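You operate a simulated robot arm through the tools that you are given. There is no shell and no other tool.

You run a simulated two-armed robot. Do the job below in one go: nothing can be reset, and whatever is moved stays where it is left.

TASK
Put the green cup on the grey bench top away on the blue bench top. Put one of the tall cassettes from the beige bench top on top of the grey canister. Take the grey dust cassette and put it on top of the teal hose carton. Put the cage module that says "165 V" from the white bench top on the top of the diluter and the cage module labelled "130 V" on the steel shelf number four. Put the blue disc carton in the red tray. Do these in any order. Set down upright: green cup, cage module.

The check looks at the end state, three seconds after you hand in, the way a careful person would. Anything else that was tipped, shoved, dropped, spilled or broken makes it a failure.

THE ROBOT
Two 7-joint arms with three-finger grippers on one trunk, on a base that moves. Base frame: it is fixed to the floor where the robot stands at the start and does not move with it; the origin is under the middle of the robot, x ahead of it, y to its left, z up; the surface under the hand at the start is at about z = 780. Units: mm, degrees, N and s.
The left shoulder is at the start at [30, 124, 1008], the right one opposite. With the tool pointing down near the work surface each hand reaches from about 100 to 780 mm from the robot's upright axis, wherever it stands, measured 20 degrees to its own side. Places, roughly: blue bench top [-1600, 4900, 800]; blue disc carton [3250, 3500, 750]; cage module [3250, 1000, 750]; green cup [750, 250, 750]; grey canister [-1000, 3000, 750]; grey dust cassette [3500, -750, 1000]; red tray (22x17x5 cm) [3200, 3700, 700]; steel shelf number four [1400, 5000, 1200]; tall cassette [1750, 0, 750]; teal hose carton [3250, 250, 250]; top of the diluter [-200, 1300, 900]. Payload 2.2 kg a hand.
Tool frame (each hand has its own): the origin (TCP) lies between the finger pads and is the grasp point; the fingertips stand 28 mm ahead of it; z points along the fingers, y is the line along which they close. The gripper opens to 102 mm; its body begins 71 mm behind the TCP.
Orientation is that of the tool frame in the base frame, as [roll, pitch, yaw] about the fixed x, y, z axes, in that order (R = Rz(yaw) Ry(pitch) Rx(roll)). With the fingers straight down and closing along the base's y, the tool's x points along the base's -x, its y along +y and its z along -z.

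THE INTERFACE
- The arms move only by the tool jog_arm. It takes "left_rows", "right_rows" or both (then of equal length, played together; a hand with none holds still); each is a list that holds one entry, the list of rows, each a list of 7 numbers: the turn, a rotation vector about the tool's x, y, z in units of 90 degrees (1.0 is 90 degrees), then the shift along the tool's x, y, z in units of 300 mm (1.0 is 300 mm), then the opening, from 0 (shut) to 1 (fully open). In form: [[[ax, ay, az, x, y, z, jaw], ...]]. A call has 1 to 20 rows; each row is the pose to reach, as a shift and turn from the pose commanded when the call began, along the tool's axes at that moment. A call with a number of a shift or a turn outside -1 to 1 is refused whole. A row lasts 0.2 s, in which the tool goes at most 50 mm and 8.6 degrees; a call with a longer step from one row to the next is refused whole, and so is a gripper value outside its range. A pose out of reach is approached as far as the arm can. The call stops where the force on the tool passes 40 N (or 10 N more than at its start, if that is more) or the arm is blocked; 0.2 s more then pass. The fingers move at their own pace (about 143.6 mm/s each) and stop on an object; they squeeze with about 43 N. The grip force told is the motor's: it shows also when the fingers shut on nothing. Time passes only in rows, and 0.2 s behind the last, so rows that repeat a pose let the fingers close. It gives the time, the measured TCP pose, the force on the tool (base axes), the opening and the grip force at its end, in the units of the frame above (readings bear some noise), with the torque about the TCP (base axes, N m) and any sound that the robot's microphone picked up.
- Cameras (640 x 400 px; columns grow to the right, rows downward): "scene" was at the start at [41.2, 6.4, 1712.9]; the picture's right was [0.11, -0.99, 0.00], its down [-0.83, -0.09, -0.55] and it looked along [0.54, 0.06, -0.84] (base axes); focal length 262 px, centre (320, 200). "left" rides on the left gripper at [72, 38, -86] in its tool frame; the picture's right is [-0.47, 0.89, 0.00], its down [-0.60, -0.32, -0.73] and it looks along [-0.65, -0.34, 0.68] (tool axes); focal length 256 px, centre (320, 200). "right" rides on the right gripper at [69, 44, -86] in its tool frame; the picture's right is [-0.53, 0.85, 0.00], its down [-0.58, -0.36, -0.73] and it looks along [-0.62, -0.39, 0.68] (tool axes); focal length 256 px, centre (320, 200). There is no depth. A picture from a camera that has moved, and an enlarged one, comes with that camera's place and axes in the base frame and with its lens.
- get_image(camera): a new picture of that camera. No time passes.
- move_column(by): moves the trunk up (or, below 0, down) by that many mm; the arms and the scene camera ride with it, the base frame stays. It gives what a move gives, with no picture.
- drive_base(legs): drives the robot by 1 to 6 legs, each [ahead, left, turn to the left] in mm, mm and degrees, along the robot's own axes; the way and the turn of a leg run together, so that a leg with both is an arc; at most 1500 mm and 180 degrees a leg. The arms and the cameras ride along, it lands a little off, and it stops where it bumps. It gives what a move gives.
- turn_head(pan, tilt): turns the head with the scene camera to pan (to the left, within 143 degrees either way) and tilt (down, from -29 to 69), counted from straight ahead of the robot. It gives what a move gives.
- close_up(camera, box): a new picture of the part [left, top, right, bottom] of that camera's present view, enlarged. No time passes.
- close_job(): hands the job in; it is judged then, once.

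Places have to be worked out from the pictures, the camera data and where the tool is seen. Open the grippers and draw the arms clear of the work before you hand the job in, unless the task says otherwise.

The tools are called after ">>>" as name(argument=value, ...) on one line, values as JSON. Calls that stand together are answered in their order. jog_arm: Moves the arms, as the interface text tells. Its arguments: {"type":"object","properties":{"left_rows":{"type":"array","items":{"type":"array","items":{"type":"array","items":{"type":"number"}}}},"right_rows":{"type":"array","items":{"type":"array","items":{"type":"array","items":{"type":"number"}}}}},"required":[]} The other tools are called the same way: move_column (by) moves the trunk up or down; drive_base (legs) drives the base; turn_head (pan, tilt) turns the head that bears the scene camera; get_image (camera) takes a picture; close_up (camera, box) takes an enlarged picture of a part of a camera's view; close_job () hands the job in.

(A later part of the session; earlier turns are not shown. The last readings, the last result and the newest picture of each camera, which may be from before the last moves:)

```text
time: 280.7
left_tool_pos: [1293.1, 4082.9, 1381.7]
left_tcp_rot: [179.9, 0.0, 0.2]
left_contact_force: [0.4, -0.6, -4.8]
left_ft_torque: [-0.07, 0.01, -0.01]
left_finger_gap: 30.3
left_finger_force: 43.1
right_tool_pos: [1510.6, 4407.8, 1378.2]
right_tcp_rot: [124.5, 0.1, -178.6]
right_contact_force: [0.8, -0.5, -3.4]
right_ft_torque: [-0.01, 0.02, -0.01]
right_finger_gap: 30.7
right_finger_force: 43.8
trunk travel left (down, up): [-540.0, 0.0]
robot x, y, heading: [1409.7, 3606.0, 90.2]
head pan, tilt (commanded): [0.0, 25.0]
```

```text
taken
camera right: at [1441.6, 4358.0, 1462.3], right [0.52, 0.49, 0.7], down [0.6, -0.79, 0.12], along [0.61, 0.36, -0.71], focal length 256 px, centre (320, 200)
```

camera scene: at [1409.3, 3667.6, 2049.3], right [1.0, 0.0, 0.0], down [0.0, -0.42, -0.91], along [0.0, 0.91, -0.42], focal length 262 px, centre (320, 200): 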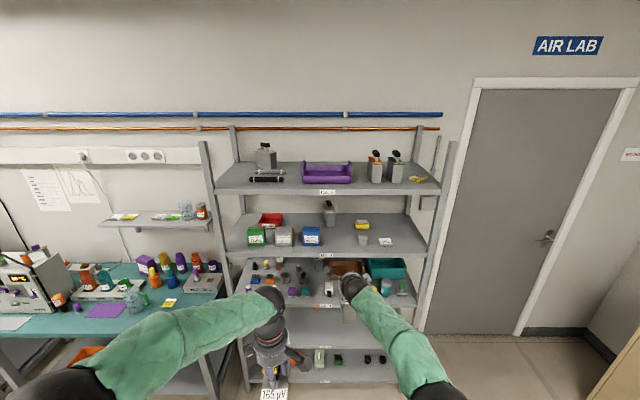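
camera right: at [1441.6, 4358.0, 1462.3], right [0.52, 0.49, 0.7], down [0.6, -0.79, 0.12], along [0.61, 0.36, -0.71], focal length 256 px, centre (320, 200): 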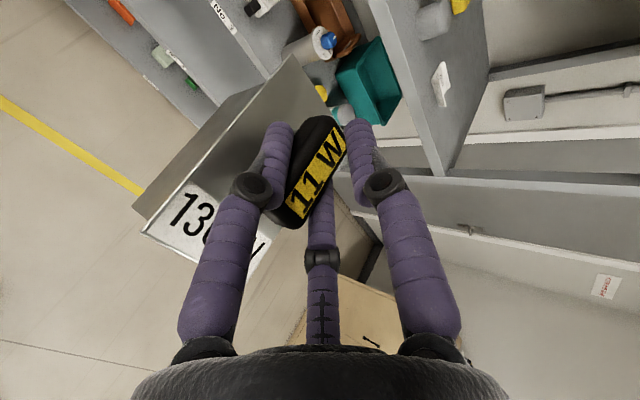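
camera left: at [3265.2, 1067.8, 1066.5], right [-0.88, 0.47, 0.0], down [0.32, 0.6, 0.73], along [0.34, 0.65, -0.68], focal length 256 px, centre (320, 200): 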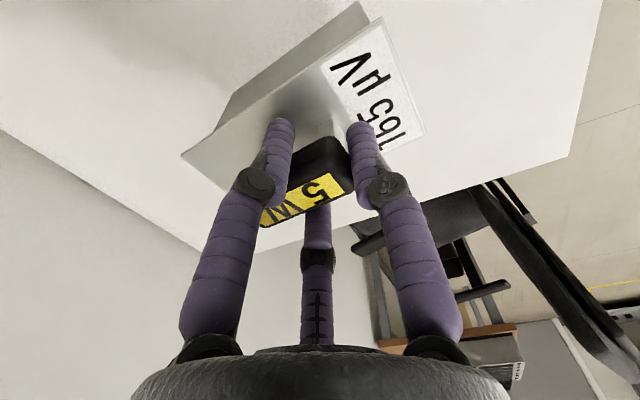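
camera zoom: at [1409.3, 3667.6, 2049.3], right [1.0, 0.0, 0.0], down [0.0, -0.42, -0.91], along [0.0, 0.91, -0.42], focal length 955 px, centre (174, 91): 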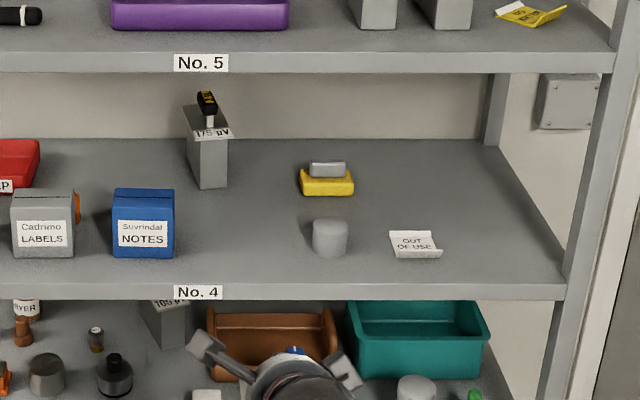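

The free gap on shelf 4 (x from 1411 to 1618) is confirmed, and the shelf top is z≈1216. I'll raise the right hand a bit for clearance and drive ahead 300 mm.

>>> jog_arm(right_rows=[[[0, 0, 0, 0, 0.02, -0.0135, 0], [0, 0, 0, 0, 0.04, -0.027, 0], [0, 0, 0, 0, 0.04, -0.027, 0]]])

>>> drive_base(legs=[[290, 0, -0.2]])

>>> turn_head(pan=-5, tilt=40)

>>> get_image(camera="scene")

>>> get_image(camera="right")

```text
time: 281.5
left_tool_pos: [1291.0, 4083.5, 1382.9]
left_tcp_rot: [179.9, 0.0, 0.1]
left_contact_force: [-0.7, -0.3, -5.0]
left_ft_torque: [-0.08, 0.01, 0.03]
left_finger_gap: 30.6
left_finger_force: 43.2
right_tool_pos: [1509.0, 4408.5, 1391.4]
right_tcp_rot: [124.6, 0.2, -178.6]
right_contact_force: [0.1, 0.8, -3.9]
right_ft_torque: [-0.04, 0.02, -0.01]
right_finger_gap: 30.5
right_finger_force: 42.9
trunk travel left (down, up): [-540.0, 0.0]
robot x, y, heading: [1403.4, 3602.6, 90.3]
head pan, tilt (commanded): [0.0, 25.0]
```

```text
time: 283.5
left_tool_pos: [1292.4, 4372.3, 1382.8]
left_tcp_rot: [179.9, 0.0, 0.0]
left_contact_force: [-0.7, 0.0, -4.0]
left_ft_torque: [-0.05, 0.02, 0.02]
left_finger_gap: 30.5
left_finger_force: 43.3
right_tool_pos: [1511.2, 4696.6, 1393.4]
right_tcp_rot: [124.4, 0.2, -178.8]
right_contact_force: [0.7, 0.1, -3.7]
right_ft_torque: [-0.04, 0.01, 0.0]
right_finger_gap: 30.8
right_finger_force: 42.7
trunk travel left (down, up): [-540.0, 0.0]
robot x, y, heading: [1406.6, 3895.1, 90.0]
head pan, tilt (commanded): [0.0, 25.0]
```

```text
time: 284.3
left_tool_pos: [1292.8, 4373.7, 1383.2]
left_tcp_rot: [180.0, 0.0, -0.1]
left_contact_force: [-0.2, 0.0, -3.8]
left_ft_torque: [-0.05, -0.01, 0.03]
left_finger_gap: 30.4
left_finger_force: 43.1
right_tool_pos: [1510.9, 4698.5, 1391.1]
right_tcp_rot: [124.7, 0.1, -178.7]
right_contact_force: [0.1, 0.0, -3.2]
right_ft_torque: [0.0, -0.01, 0.01]
right_finger_gap: 30.7
right_finger_force: 42.7
trunk travel left (down, up): [-540.0, 0.0]
robot x, y, heading: [1403.8, 3894.7, 90.0]
head pan, tilt (commanded): [-5.0, 40.0]
```

```text
taken
camera scene: at [1415.9, 3951.7, 2026.0], right [1.0, -0.09, 0.0], down [-0.06, -0.64, -0.77], along [0.07, 0.76, -0.64], focal length 262 px, centre (320, 200)
```

scene: 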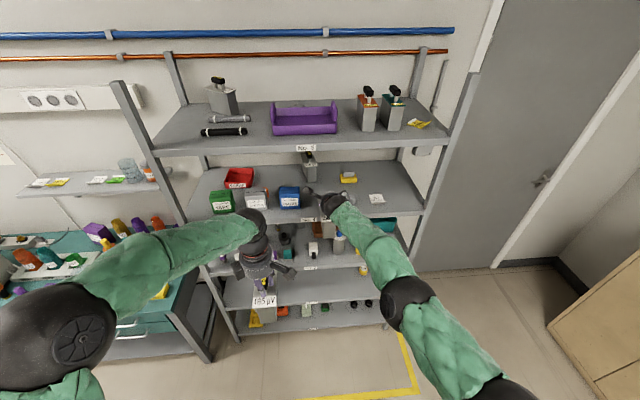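

```text
taken
camera right: at [1441.8, 4648.8, 1475.0], right [0.52, 0.49, 0.7], down [0.59, -0.8, 0.12], along [0.61, 0.35, -0.71], focal length 256 px, centre (320, 200)
```

right: 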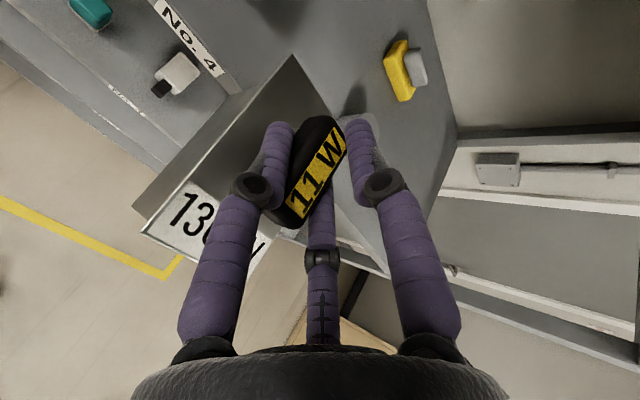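

I'll zoom in from both cameras to verify the lip height against the module bottom.

>>> close_up(camera="scene", box=[260, 150, 400, 260])

>>> close_up(camera="left", box=[0, 0, 640, 400])

```text
3.64 times, centred on (330, 205) of scene
camera zoom: at [1415.9, 3951.7, 2026.0], right [1.0, -0.09, 0.0], down [-0.06, -0.64, -0.77], along [0.07, 0.76, -0.64], focal length 955 px, centre (284, 182)
```

zoom: 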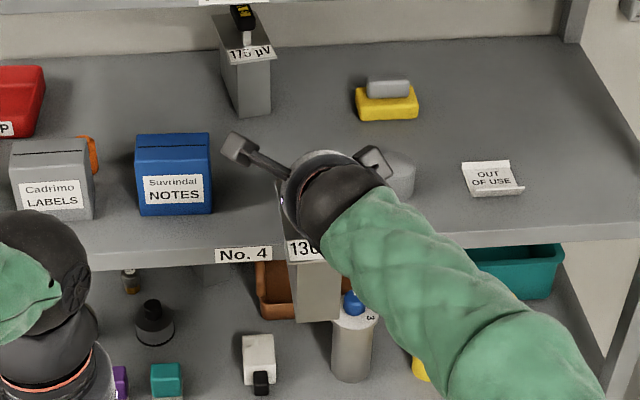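

```text
1.00 times, centred on (320, 200) of left (not enlarged: the box is as wide or as high as the picture)
camera zoom: at [1364.5, 4334.7, 1468.5], right [-0.47, -0.89, 0.0], down [-0.6, 0.32, 0.73], along [-0.65, 0.34, -0.68], focal length 256 px, centre (320, 200)
```

zoom: 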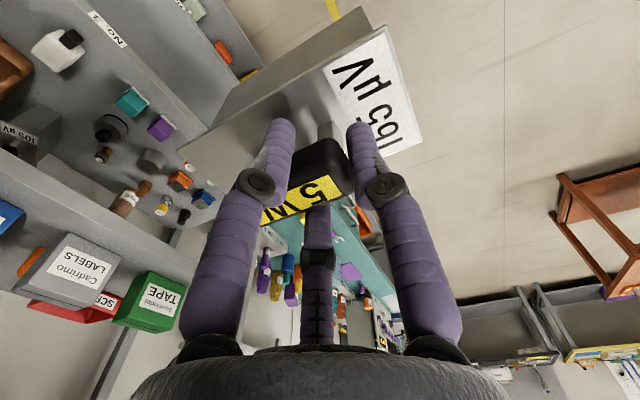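

The module bottom is about 30 mm above the shelf and the hand's top is well below shelf 5. I'll drive ahead 130 mm and check again.

>>> drive_base(legs=[[130, 0, 0]])

>>> get_image(camera="right")

>>> close_up(camera="scene", box=[240, 140, 400, 270])

```text
time: 285.6
left_tool_pos: [1293.2, 4499.1, 1383.6]
left_tcp_rot: [179.9, 0.1, -0.1]
left_contact_force: [-0.2, 0.5, -3.2]
left_ft_torque: [-0.03, 0.03, -0.01]
left_finger_gap: 30.2
left_finger_force: 42.9
right_tool_pos: [1509.7, 4823.9, 1393.7]
right_tcp_rot: [124.5, 0.1, -178.7]
right_contact_force: [0.0, -0.3, -3.6]
right_ft_torque: [-0.03, 0.01, 0.02]
right_finger_gap: 31.0
right_finger_force: 43.6
trunk travel left (down, up): [-540.0, 0.0]
robot x, y, heading: [1404.8, 4020.6, 90.0]
head pan, tilt (commanded): [-5.0, 40.0]
```

```text
taken
camera right: at [1440.6, 4774.6, 1476.6], right [0.52, 0.49, 0.7], down [0.59, -0.8, 0.12], along [0.61, 0.36, -0.71], focal length 256 px, centre (320, 200)
```

right: 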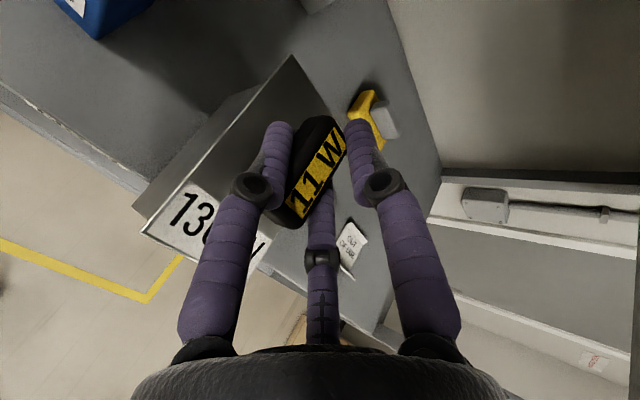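

```text
3.08 times, centred on (320, 205) of scene
camera zoom: at [1415.7, 4076.5, 2026.0], right [1.0, -0.09, 0.0], down [-0.06, -0.64, -0.77], along [0.07, 0.76, -0.64], focal length 808 px, centre (320, 185)
```

zoom: 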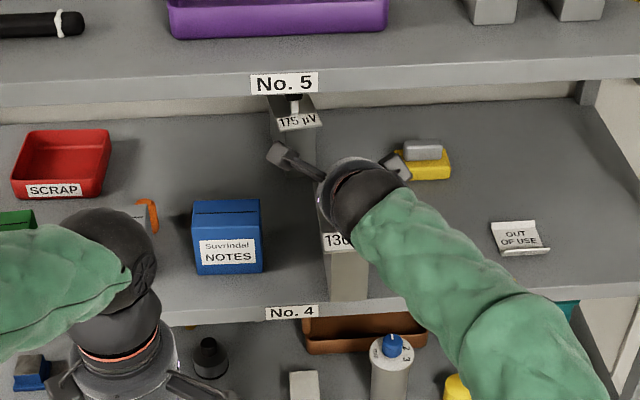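

>>> drive_base(legs=[[58, 0, 0]])

>>> close_up(camera="scene", box=[240, 140, 400, 270])

>>> get_image(camera="right")

```text
time: 286.5
left_tool_pos: [1291.7, 4553.3, 1384.2]
left_tcp_rot: [-179.9, -0.1, 0.2]
left_contact_force: [0.6, 0.1, -3.5]
left_ft_torque: [0.0, 0.01, -0.02]
left_finger_gap: 30.3
left_finger_force: 42.7
right_tool_pos: [1508.4, 4878.5, 1393.6]
right_tcp_rot: [124.3, 0.2, -178.6]
right_contact_force: [-0.3, -0.8, -3.4]
right_ft_torque: [-0.05, -0.04, -0.03]
right_finger_gap: 30.6
right_finger_force: 43.1
trunk travel left (down, up): [-540.0, 0.0]
robot x, y, heading: [1408.1, 4083.6, 90.2]
head pan, tilt (commanded): [-5.0, 40.0]
```

```text
3.08 times, centred on (320, 205) of scene
camera zoom: at [1415.5, 4129.6, 2026.2], right [1.0, -0.08, 0.0], down [-0.05, -0.64, -0.77], along [0.06, 0.76, -0.64], focal length 808 px, centre (320, 185)
```

zoom: 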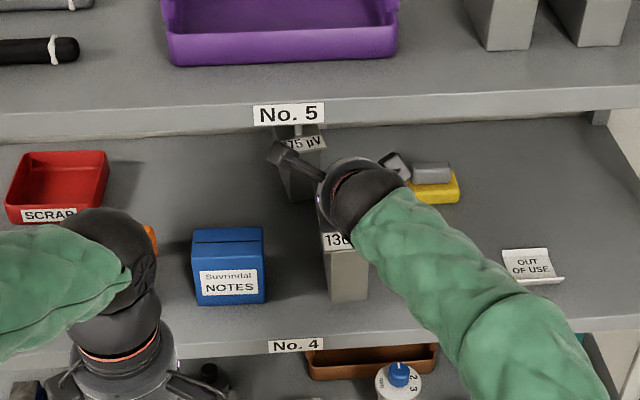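

```text
taken
camera right: at [1438.9, 4828.7, 1478.5], right [0.52, 0.49, 0.7], down [0.6, -0.79, 0.11], along [0.61, 0.36, -0.71], focal length 256 px, centre (320, 200)
```

right: 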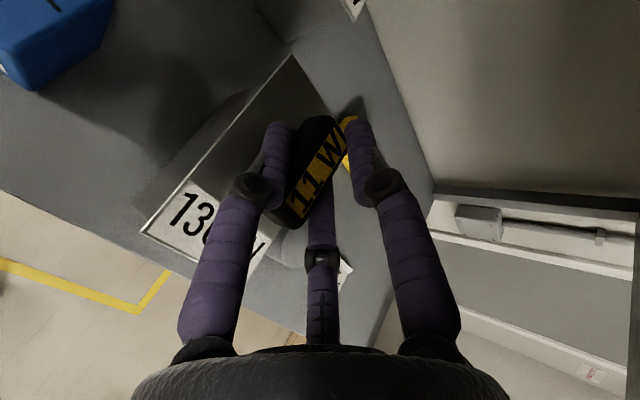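

The module is fully over the shelf in the free gap. I'll lower 22 mm, then creep.

>>> jog_arm(right_rows=[[[0, 0, 0, 0, -0.03, 0.02, 0], [0, 0, 0, 0, -0.0605, 0.0414, 0], [0, 0, 0, 0, -0.066, 0.0452, 0], [0, 0, 0, 0, -0.0715, 0.049, 0], [0, 0, 0, 0, -0.0715, 0.049, 0]]])

```text
time: 287.7
left_tool_pos: [1290.6, 4554.7, 1384.1]
left_tcp_rot: [179.9, 0.0, 0.2]
left_contact_force: [-0.1, -0.8, -3.3]
left_ft_torque: [-0.03, 0.01, 0.01]
left_finger_gap: 30.5
left_finger_force: 42.9
right_tool_pos: [1508.7, 4881.5, 1370.6]
right_tcp_rot: [124.1, 0.2, -178.6]
right_contact_force: [1.5, 3.3, 13.8]
right_ft_torque: [-0.47, -0.03, 0.0]
right_finger_gap: 30.7
right_finger_force: 43.1
trunk travel left (down, up): [-540.0, 0.0]
robot x, y, heading: [1410.6, 4078.0, 90.0]
head pan, tilt (commanded): [-5.0, 40.0]
```

Contact with about 17 N at TCP 1371, so the module is on the shelf. I'll relieve 2.5 mm, open to 0.7, and check.

>>> jog_arm(right_rows=[[[0, 0, 0, 0, 0.0035, -0.0024, 0], [0, 0, 0, 0, 0.0069, -0.0047, 0], [0, 0, 0, 0, 0.0069, -0.0047, 0], [0, 0, 0, 0, 0.0069, -0.0047, 0.32], [0, 0, 0, 0, 0.0069, -0.0047, 0.36], [0, 0, 0, 0, 0.0069, -0.0047, 0.45], [0, 0, 0, 0, 0.0069, -0.0047, 0.58], [0, 0, 0, 0, 0.0069, -0.0047, 0.7], [0, 0, 0, 0, 0.0069, -0.0047, 0.7], [0, 0, 0, 0, 0.0069, -0.0047, 0.7]]])

>>> get_image(camera="right")

>>> close_up(camera="scene", box=[240, 140, 400, 270])

```text
time: 289.9
left_tool_pos: [1290.4, 4556.7, 1383.5]
left_tcp_rot: [179.9, -0.1, 0.2]
left_contact_force: [0.4, -0.3, -3.2]
left_ft_torque: [-0.08, 0.0, -0.02]
left_finger_gap: 30.3
left_finger_force: 43.1
right_tool_pos: [1508.2, 4883.4, 1367.4]
right_tcp_rot: [124.5, 0.3, -178.7]
right_contact_force: [-0.1, 0.1, 0.0]
right_ft_torque: [-0.02, -0.02, 0.02]
right_finger_gap: 71.2
right_finger_force: 0.1
trunk travel left (down, up): [-540.0, 0.0]
robot x, y, heading: [1408.5, 4080.3, 90.3]
head pan, tilt (commanded): [-5.0, 40.0]
```

```text
taken
camera right: at [1439.2, 4833.0, 1452.1], right [0.52, 0.49, 0.7], down [0.6, -0.79, 0.12], along [0.61, 0.36, -0.71], focal length 256 px, centre (320, 200)
```

right: 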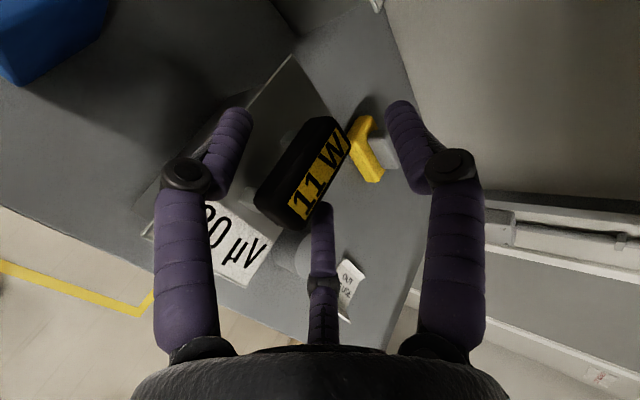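

```text
3.08 times, centred on (320, 205) of scene
camera zoom: at [1415.4, 4134.8, 2026.0], right [1.0, -0.08, 0.0], down [-0.05, -0.64, -0.77], along [0.06, 0.76, -0.64], focal length 808 px, centre (320, 185)
```

zoom: 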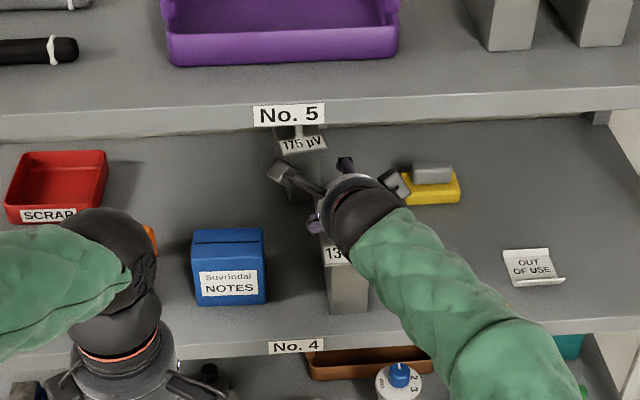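

The module stands free on shelf 4. I'll retract slowly along the tool axis.

>>> jog_arm(right_rows=[[[0, 0, 0, 0, 0, -0.04, 0.75], [0, 0, 0, 0, 0, -0.1, 0.8], [0, 0, 0, 0, 0, -0.18, 0.8], [0, 0, 0, 0, 0, -0.27, 0.8], [0, 0, 0, 0, 0, -0.37, 0.8], [0, 0, 0, 0, 0, -0.47, 0.8], [0, 0, 0, 0, 0, -0.47, 0.8]]])

>>> get_image(camera="right")

```text
time: 291.5
left_tool_pos: [1290.5, 4558.2, 1383.8]
left_tcp_rot: [179.8, 0.0, 0.2]
left_contact_force: [-0.1, 0.0, -4.2]
left_ft_torque: [-0.08, 0.0, -0.02]
left_finger_gap: 30.2
left_finger_force: 42.7
right_tool_pos: [1511.4, 4765.3, 1450.1]
right_tcp_rot: [124.7, 0.2, -178.6]
right_contact_force: [0.0, 0.8, 0.4]
right_ft_torque: [-0.04, -0.01, -0.01]
right_finger_gap: 81.6
right_finger_force: 0.0
trunk travel left (down, up): [-540.0, 0.0]
robot x, y, heading: [1409.2, 4081.8, 90.0]
head pan, tilt (commanded): [-5.0, 40.0]
```

```text
taken
camera right: at [1441.8, 4715.0, 1533.2], right [0.52, 0.49, 0.7], down [0.6, -0.79, 0.12], along [0.61, 0.36, -0.71], focal length 256 px, centre (320, 200)
```

right: 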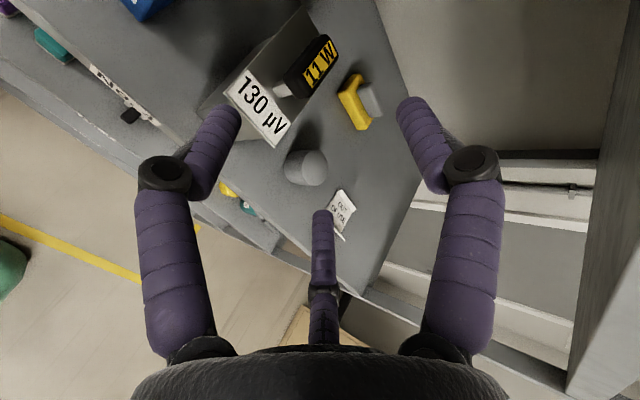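

The 130 module stands upright on shelf 4 with its label to the front. I'll back off, lower the trunk, and return the right hand to its downward carry pose.

>>> drive_base(legs=[[-300, 0, 0]])

>>> jog_arm(right_rows=[[[0.0345, 0.0337, -0.0643, -0.0023, -0.0519, -0.0406, 1], [0.0691, 0.0674, -0.1286, -0.0046, -0.1037, -0.0813, 1], [0.1036, 0.1011, -0.1929, -0.0069, -0.1556, -0.1219, 1], [0.1381, 0.1348, -0.2573, -0.0091, -0.2074, -0.1626, 1], [0.1727, 0.1685, -0.3216, -0.0114, -0.2593, -0.2032, 1], [0.2072, 0.2022, -0.3859, -0.0137, -0.3111, -0.2439, 1], [0.2418, 0.2359, -0.4502, -0.016, -0.363, -0.2845, 1], [0.2763, 0.2695, -0.5145, -0.0183, -0.4149, -0.3251, 1], [0.3108, 0.3032, -0.5788, -0.0206, -0.4667, -0.3658, 1], [0.3454, 0.3369, -0.6431, -0.0229, -0.5186, -0.4064, 1], [0.3799, 0.3706, -0.7075, -0.0251, -0.5704, -0.4471, 1], [0.4144, 0.4043, -0.7718, -0.0274, -0.6223, -0.4877, 1], [0.449, 0.438, -0.8361, -0.0297, -0.6741, -0.5284, 1], [0.4835, 0.4717, -0.9004, -0.032, -0.726, -0.569, 1], [0.4835, 0.4717, -0.9004, -0.032, -0.726, -0.569, 1]]])

>>> move_column(by=-190)

>>> turn_head(pan=0, tilt=25)

>>> get_image(camera="scene")

```text
time: 293.5
left_tool_pos: [1292.0, 4262.8, 1383.1]
left_tcp_rot: [180.0, 0.1, 0.0]
left_contact_force: [0.6, -0.3, -3.2]
left_ft_torque: [-0.04, 0.02, 0.0]
left_finger_gap: 30.6
left_finger_force: 43.2
right_tool_pos: [1513.0, 4470.5, 1449.5]
right_tcp_rot: [124.6, 0.2, -178.6]
right_contact_force: [-0.4, 0.1, 0.2]
right_ft_torque: [0.02, -0.01, 0.01]
right_finger_gap: 81.8
right_finger_force: 0.2
trunk travel left (down, up): [-540.0, 0.0]
robot x, y, heading: [1406.8, 3785.5, 90.1]
head pan, tilt (commanded): [-5.0, 40.0]
```

```text
time: 296.7
left_tool_pos: [1293.4, 4261.1, 1383.0]
left_tcp_rot: [179.9, 0.1, 0.2]
left_contact_force: [-0.3, 0.4, -3.8]
left_ft_torque: [-0.05, 0.01, 0.02]
left_finger_gap: 30.3
left_finger_force: 42.9
right_tool_pos: [1529.4, 4205.3, 1364.6]
right_tcp_rot: [-179.8, 0.2, -90.0]
right_contact_force: [0.2, 0.3, 0.9]
right_ft_torque: [-0.02, -0.01, 0.03]
right_finger_gap: 101.8
right_finger_force: 0.0
trunk travel left (down, up): [-540.0, 0.0]
robot x, y, heading: [1407.7, 3789.0, 89.9]
head pan, tilt (commanded): [-5.0, 40.0]
```

```text
time: 298.8
left_tool_pos: [1293.7, 4260.6, 1192.8]
left_tcp_rot: [179.9, 0.0, 0.1]
left_contact_force: [-0.6, -0.2, -4.0]
left_ft_torque: [-0.06, 0.01, 0.02]
left_finger_gap: 30.5
left_finger_force: 43.0
right_tool_pos: [1529.2, 4204.4, 1175.7]
right_tcp_rot: [-179.9, 0.3, -90.1]
right_contact_force: [0.1, -0.4, -1.4]
right_ft_torque: [-0.01, 0.0, 0.0]
right_finger_gap: 102.2
right_finger_force: 0.1
trunk travel left (down, up): [-350.0, 190.0]
robot x, y, heading: [1412.6, 3782.6, 89.9]
head pan, tilt (commanded): [-5.0, 40.0]
```

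```text
time: 299.6
left_tool_pos: [1293.1, 4260.7, 1193.6]
left_tcp_rot: [179.9, 0.1, 0.0]
left_contact_force: [-0.6, -0.1, -3.1]
left_ft_torque: [-0.05, 0.01, 0.02]
left_finger_gap: 30.3
left_finger_force: 42.7
right_tool_pos: [1529.5, 4204.6, 1176.3]
right_tcp_rot: [-179.8, 0.2, -90.2]
right_contact_force: [0.0, 0.3, -0.4]
right_ft_torque: [-0.05, 0.02, 0.01]
right_finger_gap: 102.1
right_finger_force: 0.0
trunk travel left (down, up): [-350.0, 190.0]
robot x, y, heading: [1407.1, 3787.5, 90.0]
head pan, tilt (commanded): [0.0, 25.0]
```

```text
taken
camera scene: at [1409.0, 3846.3, 1859.2], right [1.0, 0.0, 0.0], down [0.0, -0.42, -0.91], along [0.0, 0.91, -0.42], focal length 262 px, centre (320, 200)
```

scene: 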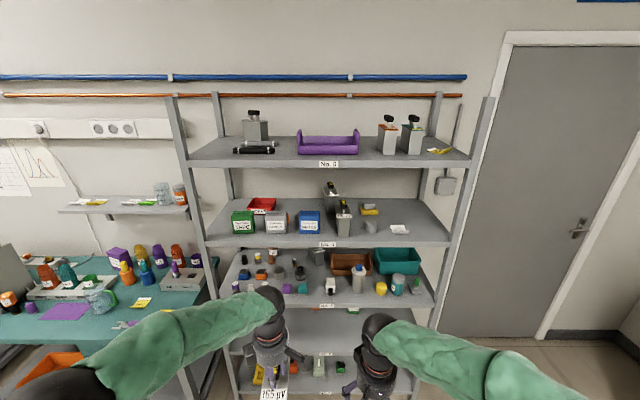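

130 stands neatly on shelf four. Since the right hand is free, I'll fetch a tall cassette from the beige bench now, carrying 165 along in the left. I'll turn around and go down the aisle at x≈2300.

>>> drive_base(legs=[[0, 0, -180], [700, 450, 0], [780, 440, 0]])

>>> turn_head(pan=0, tilt=25)

>>> get_image(camera="scene")

```text
time: 315.9
left_tool_pos: [2307.9, 1769.0, 1192.9]
left_tcp_rot: [179.9, 0.0, 177.7]
left_contact_force: [0.3, 0.4, -3.8]
left_ft_torque: [0.07, -0.03, -0.01]
left_finger_gap: 30.3
left_finger_force: 42.6
right_tool_pos: [2074.1, 1835.3, 1174.8]
right_tcp_rot: [-179.8, 0.2, 87.6]
right_contact_force: [0.4, -0.4, -0.1]
right_ft_torque: [-0.01, 0.01, -0.01]
right_finger_gap: 102.1
right_finger_force: 0.0
trunk travel left (down, up): [-350.0, 190.0]
robot x, y, heading: [2210.8, 2248.7, -92.3]
head pan, tilt (commanded): [0.0, 25.0]
```

```text
time: 316.5
left_tool_pos: [2308.3, 1769.8, 1192.9]
left_tcp_rot: [179.9, 0.1, 177.7]
left_contact_force: [-0.8, 0.3, -3.0]
left_ft_torque: [0.05, -0.01, 0.0]
left_finger_gap: 30.5
left_finger_force: 42.7
right_tool_pos: [2074.1, 1834.2, 1175.3]
right_tcp_rot: [-179.8, 0.2, 87.7]
right_contact_force: [0.2, 0.3, -0.1]
right_ft_torque: [0.01, -0.01, 0.0]
right_finger_gap: 102.1
right_finger_force: 0.1
trunk travel left (down, up): [-350.0, 190.0]
robot x, y, heading: [2211.6, 2254.8, -92.2]
head pan, tilt (commanded): [0.0, 25.0]
```

```text
taken
camera scene: at [2210.6, 2186.1, 1859.3], right [-1.0, 0.04, 0.0], down [0.02, 0.42, -0.91], along [-0.04, -0.91, -0.42], focal length 262 px, centre (320, 200)
```

scene: 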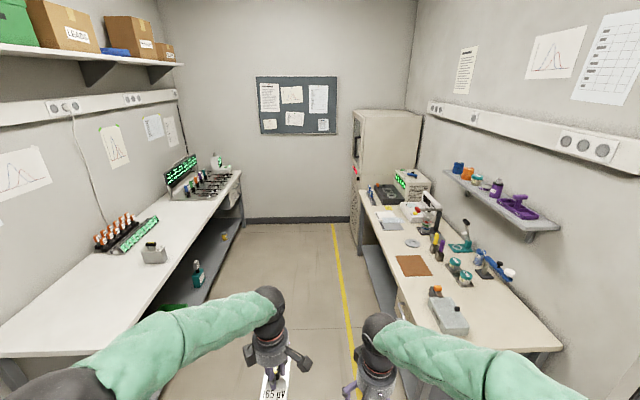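

I'll zoom in on the beige bench to identify the tall cassettes.

>>> close_up(camera="scene", box=[340, 160, 540, 300])

>>> close_up(camera="scene", box=[350, 165, 450, 230])

>>> close_up(camera="scene", box=[390, 220, 530, 345])

```text
2.86 times, centred on (440, 230) of scene
camera zoom: at [2210.6, 2186.1, 1859.3], right [-1.0, 0.04, 0.0], down [0.02, 0.42, -0.91], along [-0.04, -0.91, -0.42], focal length 750 px, centre (-23, 114)
```

zoom: 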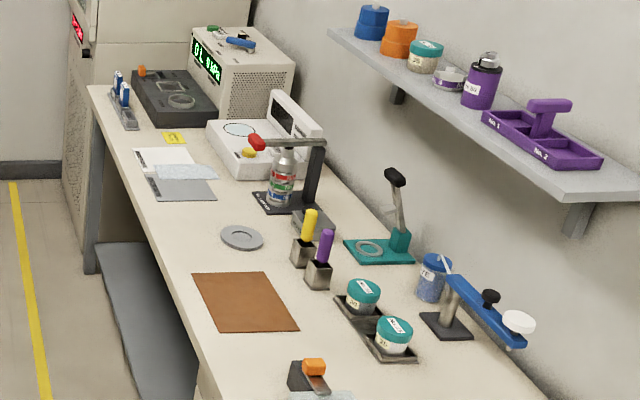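

```text
6.15 times, centred on (400, 198) of scene
camera zoom: at [2210.6, 2186.1, 1859.3], right [-1.0, 0.04, 0.0], down [0.02, 0.42, -0.91], along [-0.04, -0.91, -0.42], focal length 1616 px, centre (-172, 215)
```

zoom: 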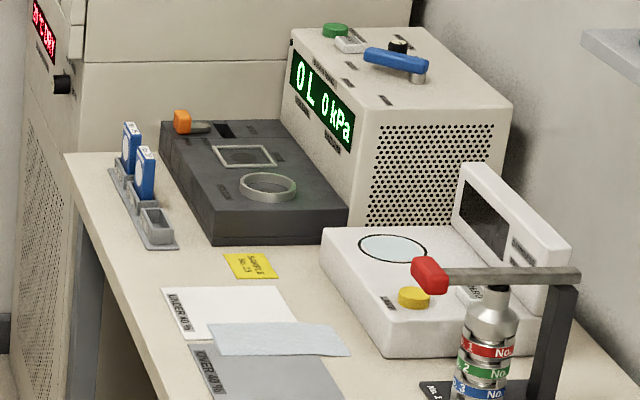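

```text
3.20 times, centred on (460, 282) of scene
camera zoom: at [2210.6, 2186.1, 1859.3], right [-1.0, 0.04, 0.0], down [0.02, 0.42, -0.91], along [-0.04, -0.91, -0.42], focal length 840 px, centre (-128, -64)
```

zoom: 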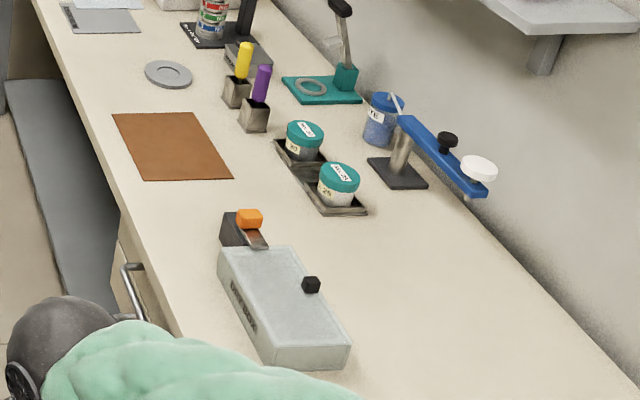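

The tall cassettes are the two blue ones standing in the grey slotted rack near [1630, -75]. I'll drive down the aisle and turn to face them.

>>> drive_base(legs=[[0, 0, 2.2], [1500, 120, 0], [680, 0, 0], [0, 0, -90]])

>>> turn_head(pan=0, tilt=35)

>>> get_image(camera="scene")

```text
refused: leg 2 is longer than a leg can be; nothing moved
```

```text
time: 317.2
left_tool_pos: [2307.3, 1769.6, 1193.1]
left_tcp_rot: [179.8, 0.0, 177.7]
left_contact_force: [0.2, 0.2, -3.1]
left_ft_torque: [0.04, 0.0, 0.0]
left_finger_gap: 30.3
left_finger_force: 43.1
right_tool_pos: [2073.4, 1834.3, 1175.8]
right_tcp_rot: [-179.8, 0.2, 87.6]
right_contact_force: [-0.7, 0.7, 0.4]
right_ft_torque: [0.0, -0.02, -0.03]
right_finger_gap: 102.0
right_finger_force: 0.1
trunk travel left (down, up): [-350.0, 190.0]
robot x, y, heading: [2214.4, 2251.6, -92.2]
head pan, tilt (commanded): [0.0, 35.0]
```

```text
taken
camera scene: at [2210.6, 2190.4, 1843.6], right [-1.0, 0.04, 0.0], down [0.02, 0.57, -0.82], along [-0.03, -0.82, -0.57], focal length 262 px, centre (320, 200)
```

scene: 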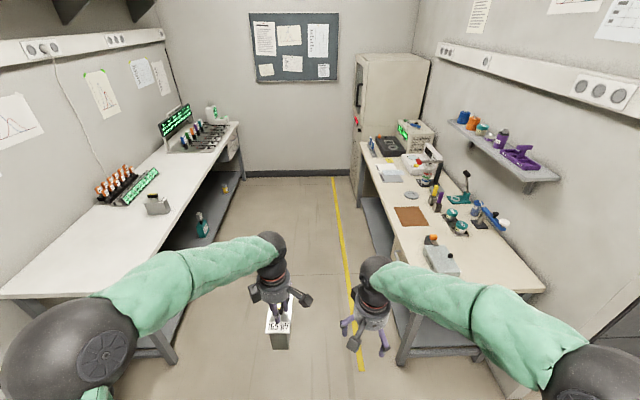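

The diagonal leg was over 1500 mm; I'll split it and repeat.

>>> drive_base(legs=[[0, 0, 2.2], [1100, 120, 0], [1080, 0, 0], [0, 0, -90]])

>>> get_image(camera="scene")

```text
time: 332.6
left_tool_pos: [1862.0, -84.5, 1194.5]
left_tcp_rot: [179.9, -0.1, 87.2]
left_contact_force: [0.0, 0.4, -3.6]
left_ft_torque: [0.03, -0.04, 0.01]
left_finger_gap: 30.4
left_finger_force: 43.0
right_tool_pos: [1928.5, 150.1, 1175.4]
right_tcp_rot: [-179.8, 0.2, -2.9]
right_contact_force: [0.3, -0.1, -0.4]
right_ft_torque: [0.03, 0.02, -0.01]
right_finger_gap: 102.1
right_finger_force: 0.0
trunk travel left (down, up): [-350.0, 190.0]
robot x, y, heading: [2345.7, 11.1, 177.4]
head pan, tilt (commanded): [0.0, 35.0]
```

```text
taken
camera scene: at [2285.1, 9.7, 1843.5], right [0.05, 1.0, 0.0], down [0.57, -0.03, -0.82], along [-0.82, 0.04, -0.57], focal length 262 px, centre (320, 200)
```

scene: 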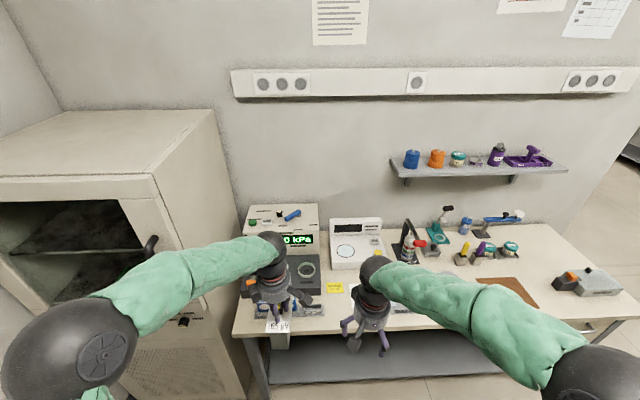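

I'm facing the beige bench. I'll pull the left hand back, lower the trunk to nominal, and strafe left so the rack lies in the right hand's zone.

>>> jog_arm(left_rows=[[[0, 0, 0, 0, 0.1, 0, 0], [0, 0, 0, 0, 0.2, 0, 0], [0, 0, 0, 0, 0.3, -0.05, 0], [0, 0, 0, 0, 0.4, -0.1, 0], [0, 0, 0, 0, 0.4, -0.1, 0]]])

>>> drive_base(legs=[[0, 220, 2.6]])

>>> turn_head(pan=-12, tilt=45)

>>> get_image(camera="scene")

>>> get_image(camera="right")

```text
time: 333.8
left_tool_pos: [1979.3, -91.0, 1222.6]
left_tcp_rot: [179.8, -0.1, 87.2]
left_contact_force: [0.4, -0.1, -4.4]
left_ft_torque: [0.0, -0.12, -0.02]
left_finger_gap: 30.3
left_finger_force: 43.3
right_tool_pos: [1926.8, 149.8, 1175.0]
right_tcp_rot: [-179.8, 0.1, -2.9]
right_contact_force: [0.4, 0.4, -0.2]
right_ft_torque: [-0.01, -0.03, -0.01]
right_finger_gap: 102.0
right_finger_force: 0.0
trunk travel left (down, up): [-350.0, 190.0]
robot x, y, heading: [2340.1, 6.4, 177.1]
head pan, tilt (commanded): [0.0, 35.0]
```

```text
time: 335.5
left_tool_pos: [1979.0, -323.5, 1222.5]
left_tcp_rot: [179.9, 0.0, 89.8]
left_contact_force: [-0.1, -0.5, -4.3]
left_ft_torque: [0.03, -0.09, 0.01]
left_finger_gap: 30.4
left_finger_force: 43.3
right_tool_pos: [1917.6, -86.4, 1176.2]
right_tcp_rot: [-179.9, 0.1, -0.4]
right_contact_force: [1.4, -0.5, -0.6]
right_ft_torque: [0.03, 0.0, 0.0]
right_finger_gap: 102.2
right_finger_force: 0.1
trunk travel left (down, up): [-350.0, 190.0]
robot x, y, heading: [2339.5, -208.7, 179.9]
head pan, tilt (commanded): [0.0, 35.0]
```

```text
time: 336.2
left_tool_pos: [1980.2, -323.1, 1222.7]
left_tcp_rot: [179.9, 0.0, 89.8]
left_contact_force: [-0.2, 0.5, -3.5]
left_ft_torque: [-0.02, -0.07, 0.02]
left_finger_gap: 30.4
left_finger_force: 43.1
right_tool_pos: [1918.7, -84.7, 1174.9]
right_tcp_rot: [-179.8, 0.2, -0.3]
right_contact_force: [-0.1, 0.0, 0.2]
right_ft_torque: [0.03, 0.03, -0.04]
right_finger_gap: 101.8
right_finger_force: 0.2
trunk travel left (down, up): [-350.0, 190.0]
robot x, y, heading: [2341.4, -210.6, 180.0]
head pan, tilt (commanded): [-12.0, 45.0]
```

```text
taken
camera scene: at [2288.2, -192.8, 1828.8], right [0.21, 0.98, 0.0], down [0.69, -0.15, -0.71], along [-0.69, 0.15, -0.71], focal length 262 px, centre (320, 200)
```

scene: 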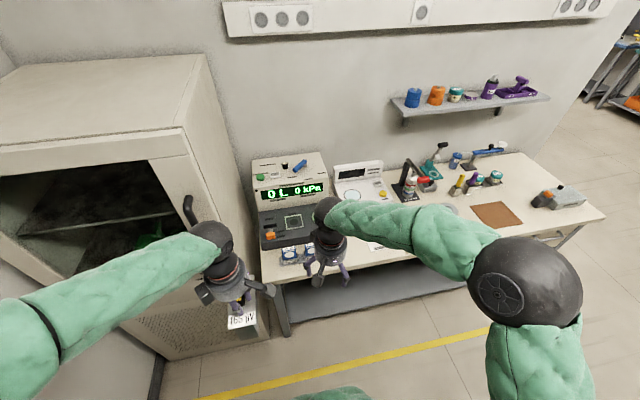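

```text
taken
camera right: at [1985.6, -131.7, 1260.7], right [-0.54, -0.84, 0.0], down [-0.57, 0.37, 0.73], along [-0.62, 0.4, -0.68], focal length 256 px, centre (320, 200)
```

right: 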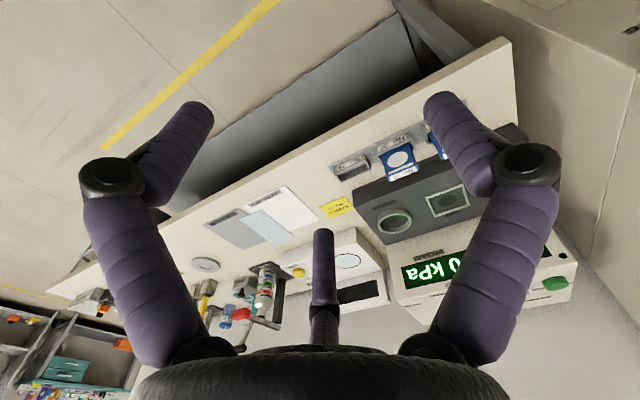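

>>> close_up(camera="scene", box=[250, 190, 370, 290])

>>> close_up(camera="right", box=[310, 90, 530, 250])

>>> get_image(camera="left")

```text
4.00 times, centred on (310, 240) of scene
camera zoom: at [2288.2, -192.8, 1828.8], right [0.21, 0.98, 0.0], down [0.69, -0.15, -0.71], along [-0.69, 0.15, -0.71], focal length 1050 px, centre (360, 40)
```

zoom: 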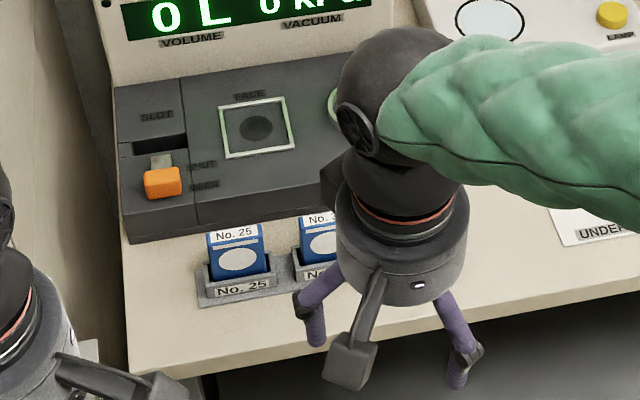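

```text
2.50 times, centred on (420, 170) of right
camera zoom: at [1985.6, -131.7, 1260.7], right [-0.54, -0.84, 0.0], down [-0.57, 0.37, 0.73], along [-0.62, 0.4, -0.68], focal length 640 px, centre (70, 275)
```

zoom: 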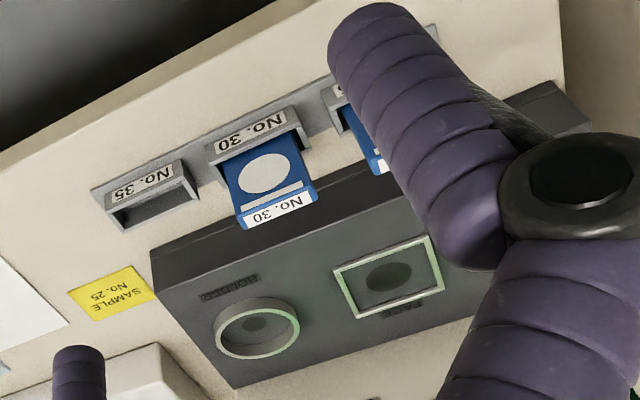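

```text
taken
camera left: at [2017.1, -252.3, 1309.1], right [0.88, -0.47, 0.0], down [-0.32, -0.6, 0.73], along [-0.34, -0.65, -0.68], focal length 256 px, centre (320, 200)
```

left: 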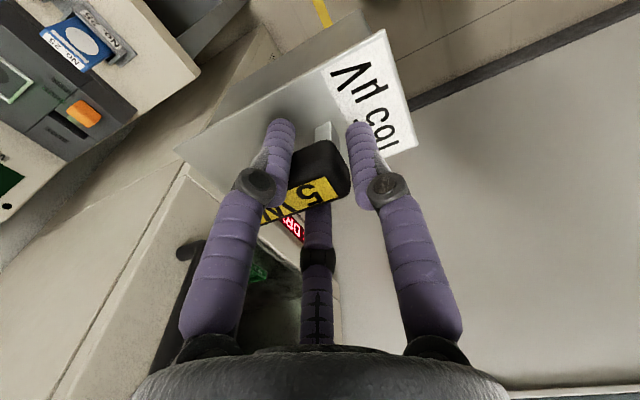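

The tall cassettes (No. 25 and No. 30) stand in a three-slot holder, with No. 35's slot empty, and a dark block close behind. My right hand hides part of this, so I'll move it aside and look with the scene camera.

>>> jog_arm(right_rows=[[[0, 0, 0, 0.1, -0.13, -0.02, 1], [0, 0, 0, 0.15, -0.27, -0.02, 1], [0, 0, 0, 0.15, -0.41, -0.02, 1], [0, 0, 0, 0.15, -0.55, -0.02, 1], [0, 0, 0, 0.15, -0.55, -0.02, 1]]])

>>> close_up(camera="scene", box=[250, 190, 370, 290])

>>> close_up(camera="left", box=[0, 0, 160, 120])

>>> get_image(camera="right")

```text
time: 337.4
left_tool_pos: [1979.3, -324.1, 1223.3]
left_tcp_rot: [179.9, -0.1, 89.9]
left_contact_force: [0.4, -0.2, -3.7]
left_ft_torque: [-0.01, -0.04, 0.03]
left_finger_gap: 30.2
left_finger_force: 43.1
right_tool_pos: [1961.8, 80.4, 1179.2]
right_tcp_rot: [-179.7, 0.2, -0.3]
right_contact_force: [-0.6, -0.2, -0.3]
right_ft_torque: [0.02, 0.03, -0.02]
right_finger_gap: 102.1
right_finger_force: 0.1
trunk travel left (down, up): [-350.0, 190.0]
robot x, y, heading: [2337.6, -209.9, 179.9]
head pan, tilt (commanded): [-12.0, 45.0]
```

```text
4.00 times, centred on (310, 240) of scene
camera zoom: at [2287.9, -194.1, 1828.7], right [0.21, 0.98, 0.0], down [0.69, -0.15, -0.71], along [-0.69, 0.15, -0.71], focal length 1050 px, centre (360, 40)
```

zoom: 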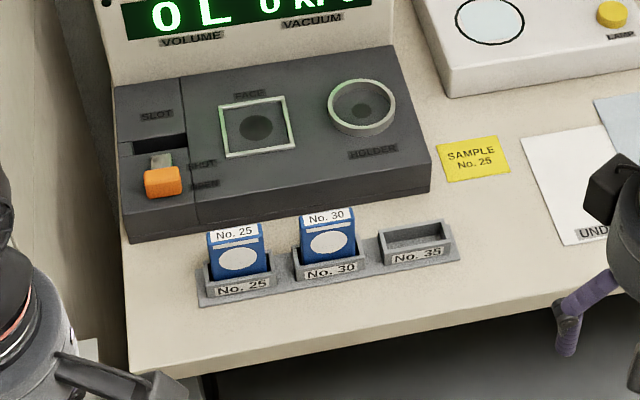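

```text
3.33 times, centred on (80, 60) of left
camera zoom: at [2016.8, -253.3, 1309.1], right [0.88, -0.47, 0.0], down [-0.32, -0.6, 0.73], along [-0.34, -0.65, -0.68], focal length 853 px, centre (1120, 667)
```

zoom: 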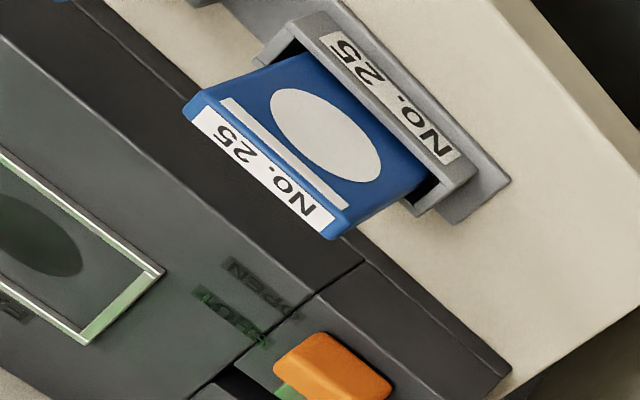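

```text
taken
camera right: at [2030.6, 33.9, 1264.8], right [-0.54, -0.84, 0.0], down [-0.57, 0.36, 0.73], along [-0.62, 0.4, -0.68], focal length 256 px, centre (320, 200)
```

right: 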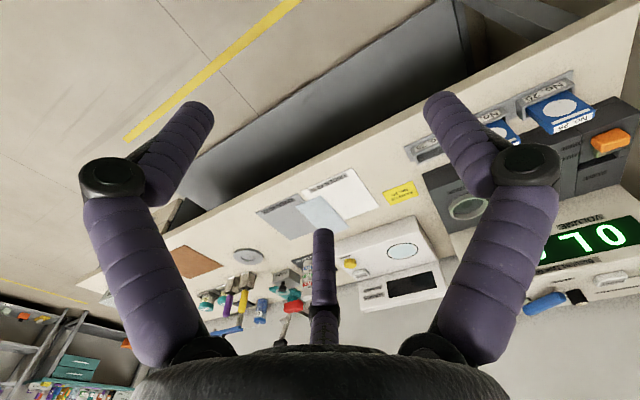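

No. 25 is at about [1629, -190] with its top at z≈890, about 58 mm wide and 27 mm thick, and 40 mm in front of the dark block. I'll take No. 25 with a front–back pinch and the single finger on its free outer side. First I'll shift the base a little left and forward.

>>> drive_base(legs=[[40, 100, 0]])

```text
time: 338.6
left_tool_pos: [1940.3, -427.0, 1223.9]
left_tcp_rot: [180.0, 0.0, 90.0]
left_contact_force: [0.1, 0.1, -3.5]
left_ft_torque: [0.02, -0.08, 0.03]
left_finger_gap: 30.4
left_finger_force: 43.1
right_tool_pos: [1921.2, -22.9, 1179.7]
right_tcp_rot: [-179.8, 0.2, -0.2]
right_contact_force: [0.0, -0.6, 0.0]
right_ft_torque: [0.01, 0.0, 0.04]
right_finger_gap: 102.0
right_finger_force: 0.1
trunk travel left (down, up): [-350.0, 190.0]
robot x, y, heading: [2295.4, -312.4, -180.0]
head pan, tilt (commanded): [-12.0, 45.0]
```

>>> jog_arm(right_rows=[[[0, 0, 0, -0.1, 0.07, 0.02, 1], [0, 0, 0, -0.21, 0.14, 0.06, 1], [0, 0, 0, -0.32, 0.21, 0.12, 1], [0, 0, 0, -0.43, 0.28, 0.19, 1], [0, 0, 0, -0.54, 0.35, 0.26, 1], [0, 0, 0, -0.65, 0.42, 0.33, 0.9], [0, 0, 0, -0.75, 0.49, 0.4, 0.8], [0, 0, 0, -0.85, 0.55, 0.48, 0.7], [0, 0, 0, -0.937, 0.59, 0.567, 0.7], [0, 0, 0, -0.937, 0.59, 0.567, 0.7]]])

>>> get_image(camera="right")

>>> close_up(camera="scene", box=[240, 180, 400, 300])

```text
time: 340.8
left_tool_pos: [1940.2, -424.7, 1223.5]
left_tcp_rot: [179.9, 0.0, 90.1]
left_contact_force: [0.8, 0.1, -3.5]
left_ft_torque: [0.01, -0.04, -0.01]
left_finger_gap: 30.6
left_finger_force: 43.1
right_tool_pos: [1636.1, -199.9, 1010.9]
right_tcp_rot: [-179.8, 0.2, -0.1]
right_contact_force: [-1.0, -0.7, -0.1]
right_ft_torque: [-0.02, 0.03, -0.01]
right_finger_gap: 71.3
right_finger_force: 0.1
trunk travel left (down, up): [-350.0, 190.0]
robot x, y, heading: [2299.2, -310.6, -180.0]
head pan, tilt (commanded): [-12.0, 45.0]
```

```text
taken
camera right: at [1704.8, -245.7, 1095.3], right [-0.54, -0.84, 0.0], down [-0.57, 0.36, 0.73], along [-0.62, 0.39, -0.68], focal length 256 px, centre (320, 200)
```

right: 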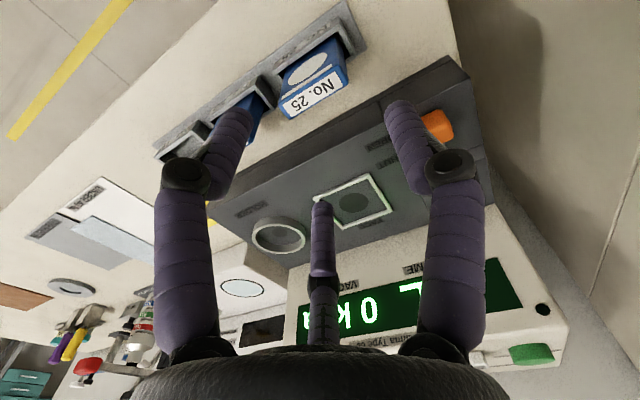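

```text
3.33 times, centred on (320, 240) of scene
camera zoom: at [2248.8, -294.1, 1828.8], right [0.21, 0.98, 0.0], down [0.69, -0.15, -0.71], along [-0.69, 0.15, -0.71], focal length 875 px, centre (320, 67)
```

zoom: 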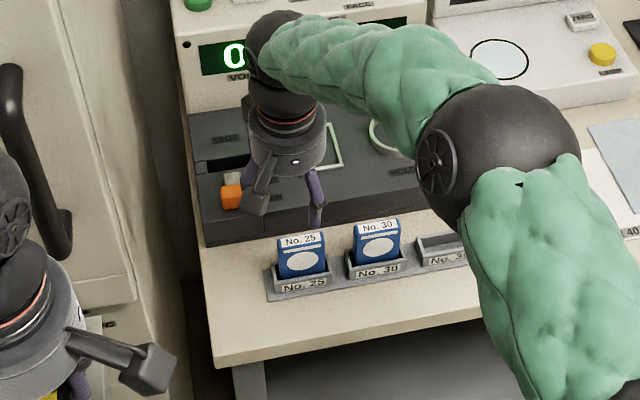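

No. 25's top reads centred at [1626, -191]. I'll adjust and descend to just above it for a check.

>>> jog_arm(right_rows=[[[0, 0, 0, -0.033, 0.01, 0.08, 0.7], [0, 0, 0, -0.033, 0.01, 0.18, 0.7], [0, 0, 0, -0.033, 0.01, 0.28, 0.7], [0, 0, 0, -0.033, 0.01, 0.28, 0.7]]])

>>> get_image(camera="right")

>>> close_up(camera="scene", box=[260, 190, 380, 280])

```text
time: 341.8
left_tool_pos: [1940.3, -426.9, 1222.3]
left_tcp_rot: [179.9, 0.0, 90.0]
left_contact_force: [0.1, 0.3, -3.6]
left_ft_torque: [-0.02, -0.06, -0.01]
left_finger_gap: 30.8
left_finger_force: 43.0
right_tool_pos: [1627.9, -201.7, 927.0]
right_tcp_rot: [-179.8, 0.3, -0.2]
right_contact_force: [0.3, 0.3, -0.2]
right_ft_torque: [0.01, 0.01, 0.01]
right_finger_gap: 71.6
right_finger_force: 0.0
trunk travel left (down, up): [-350.0, 190.0]
robot x, y, heading: [2297.5, -309.8, -180.1]
head pan, tilt (commanded): [-12.0, 45.0]
```

```text
taken
camera right: at [1696.0, -247.2, 1011.6], right [-0.54, -0.84, 0.0], down [-0.57, 0.36, 0.73], along [-0.62, 0.39, -0.68], focal length 256 px, centre (320, 200)
```

right: 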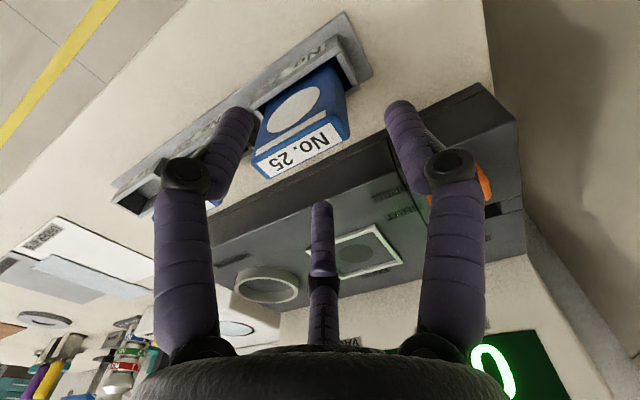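

```text
4.44 times, centred on (320, 235) of scene
camera zoom: at [2248.1, -294.6, 1828.8], right [0.21, 0.98, 0.0], down [0.69, -0.15, -0.71], along [-0.69, 0.15, -0.71], focal length 1167 px, centre (320, 44)
```

zoom: 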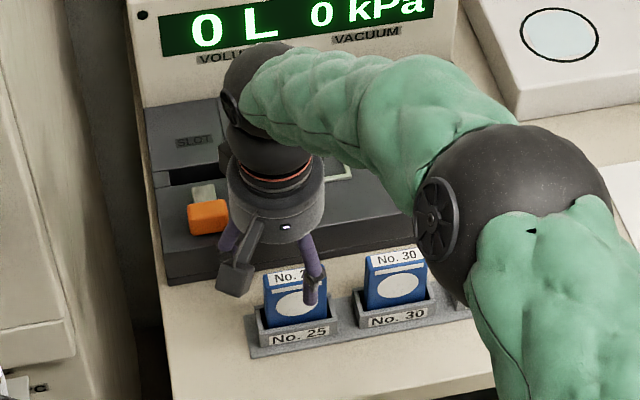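

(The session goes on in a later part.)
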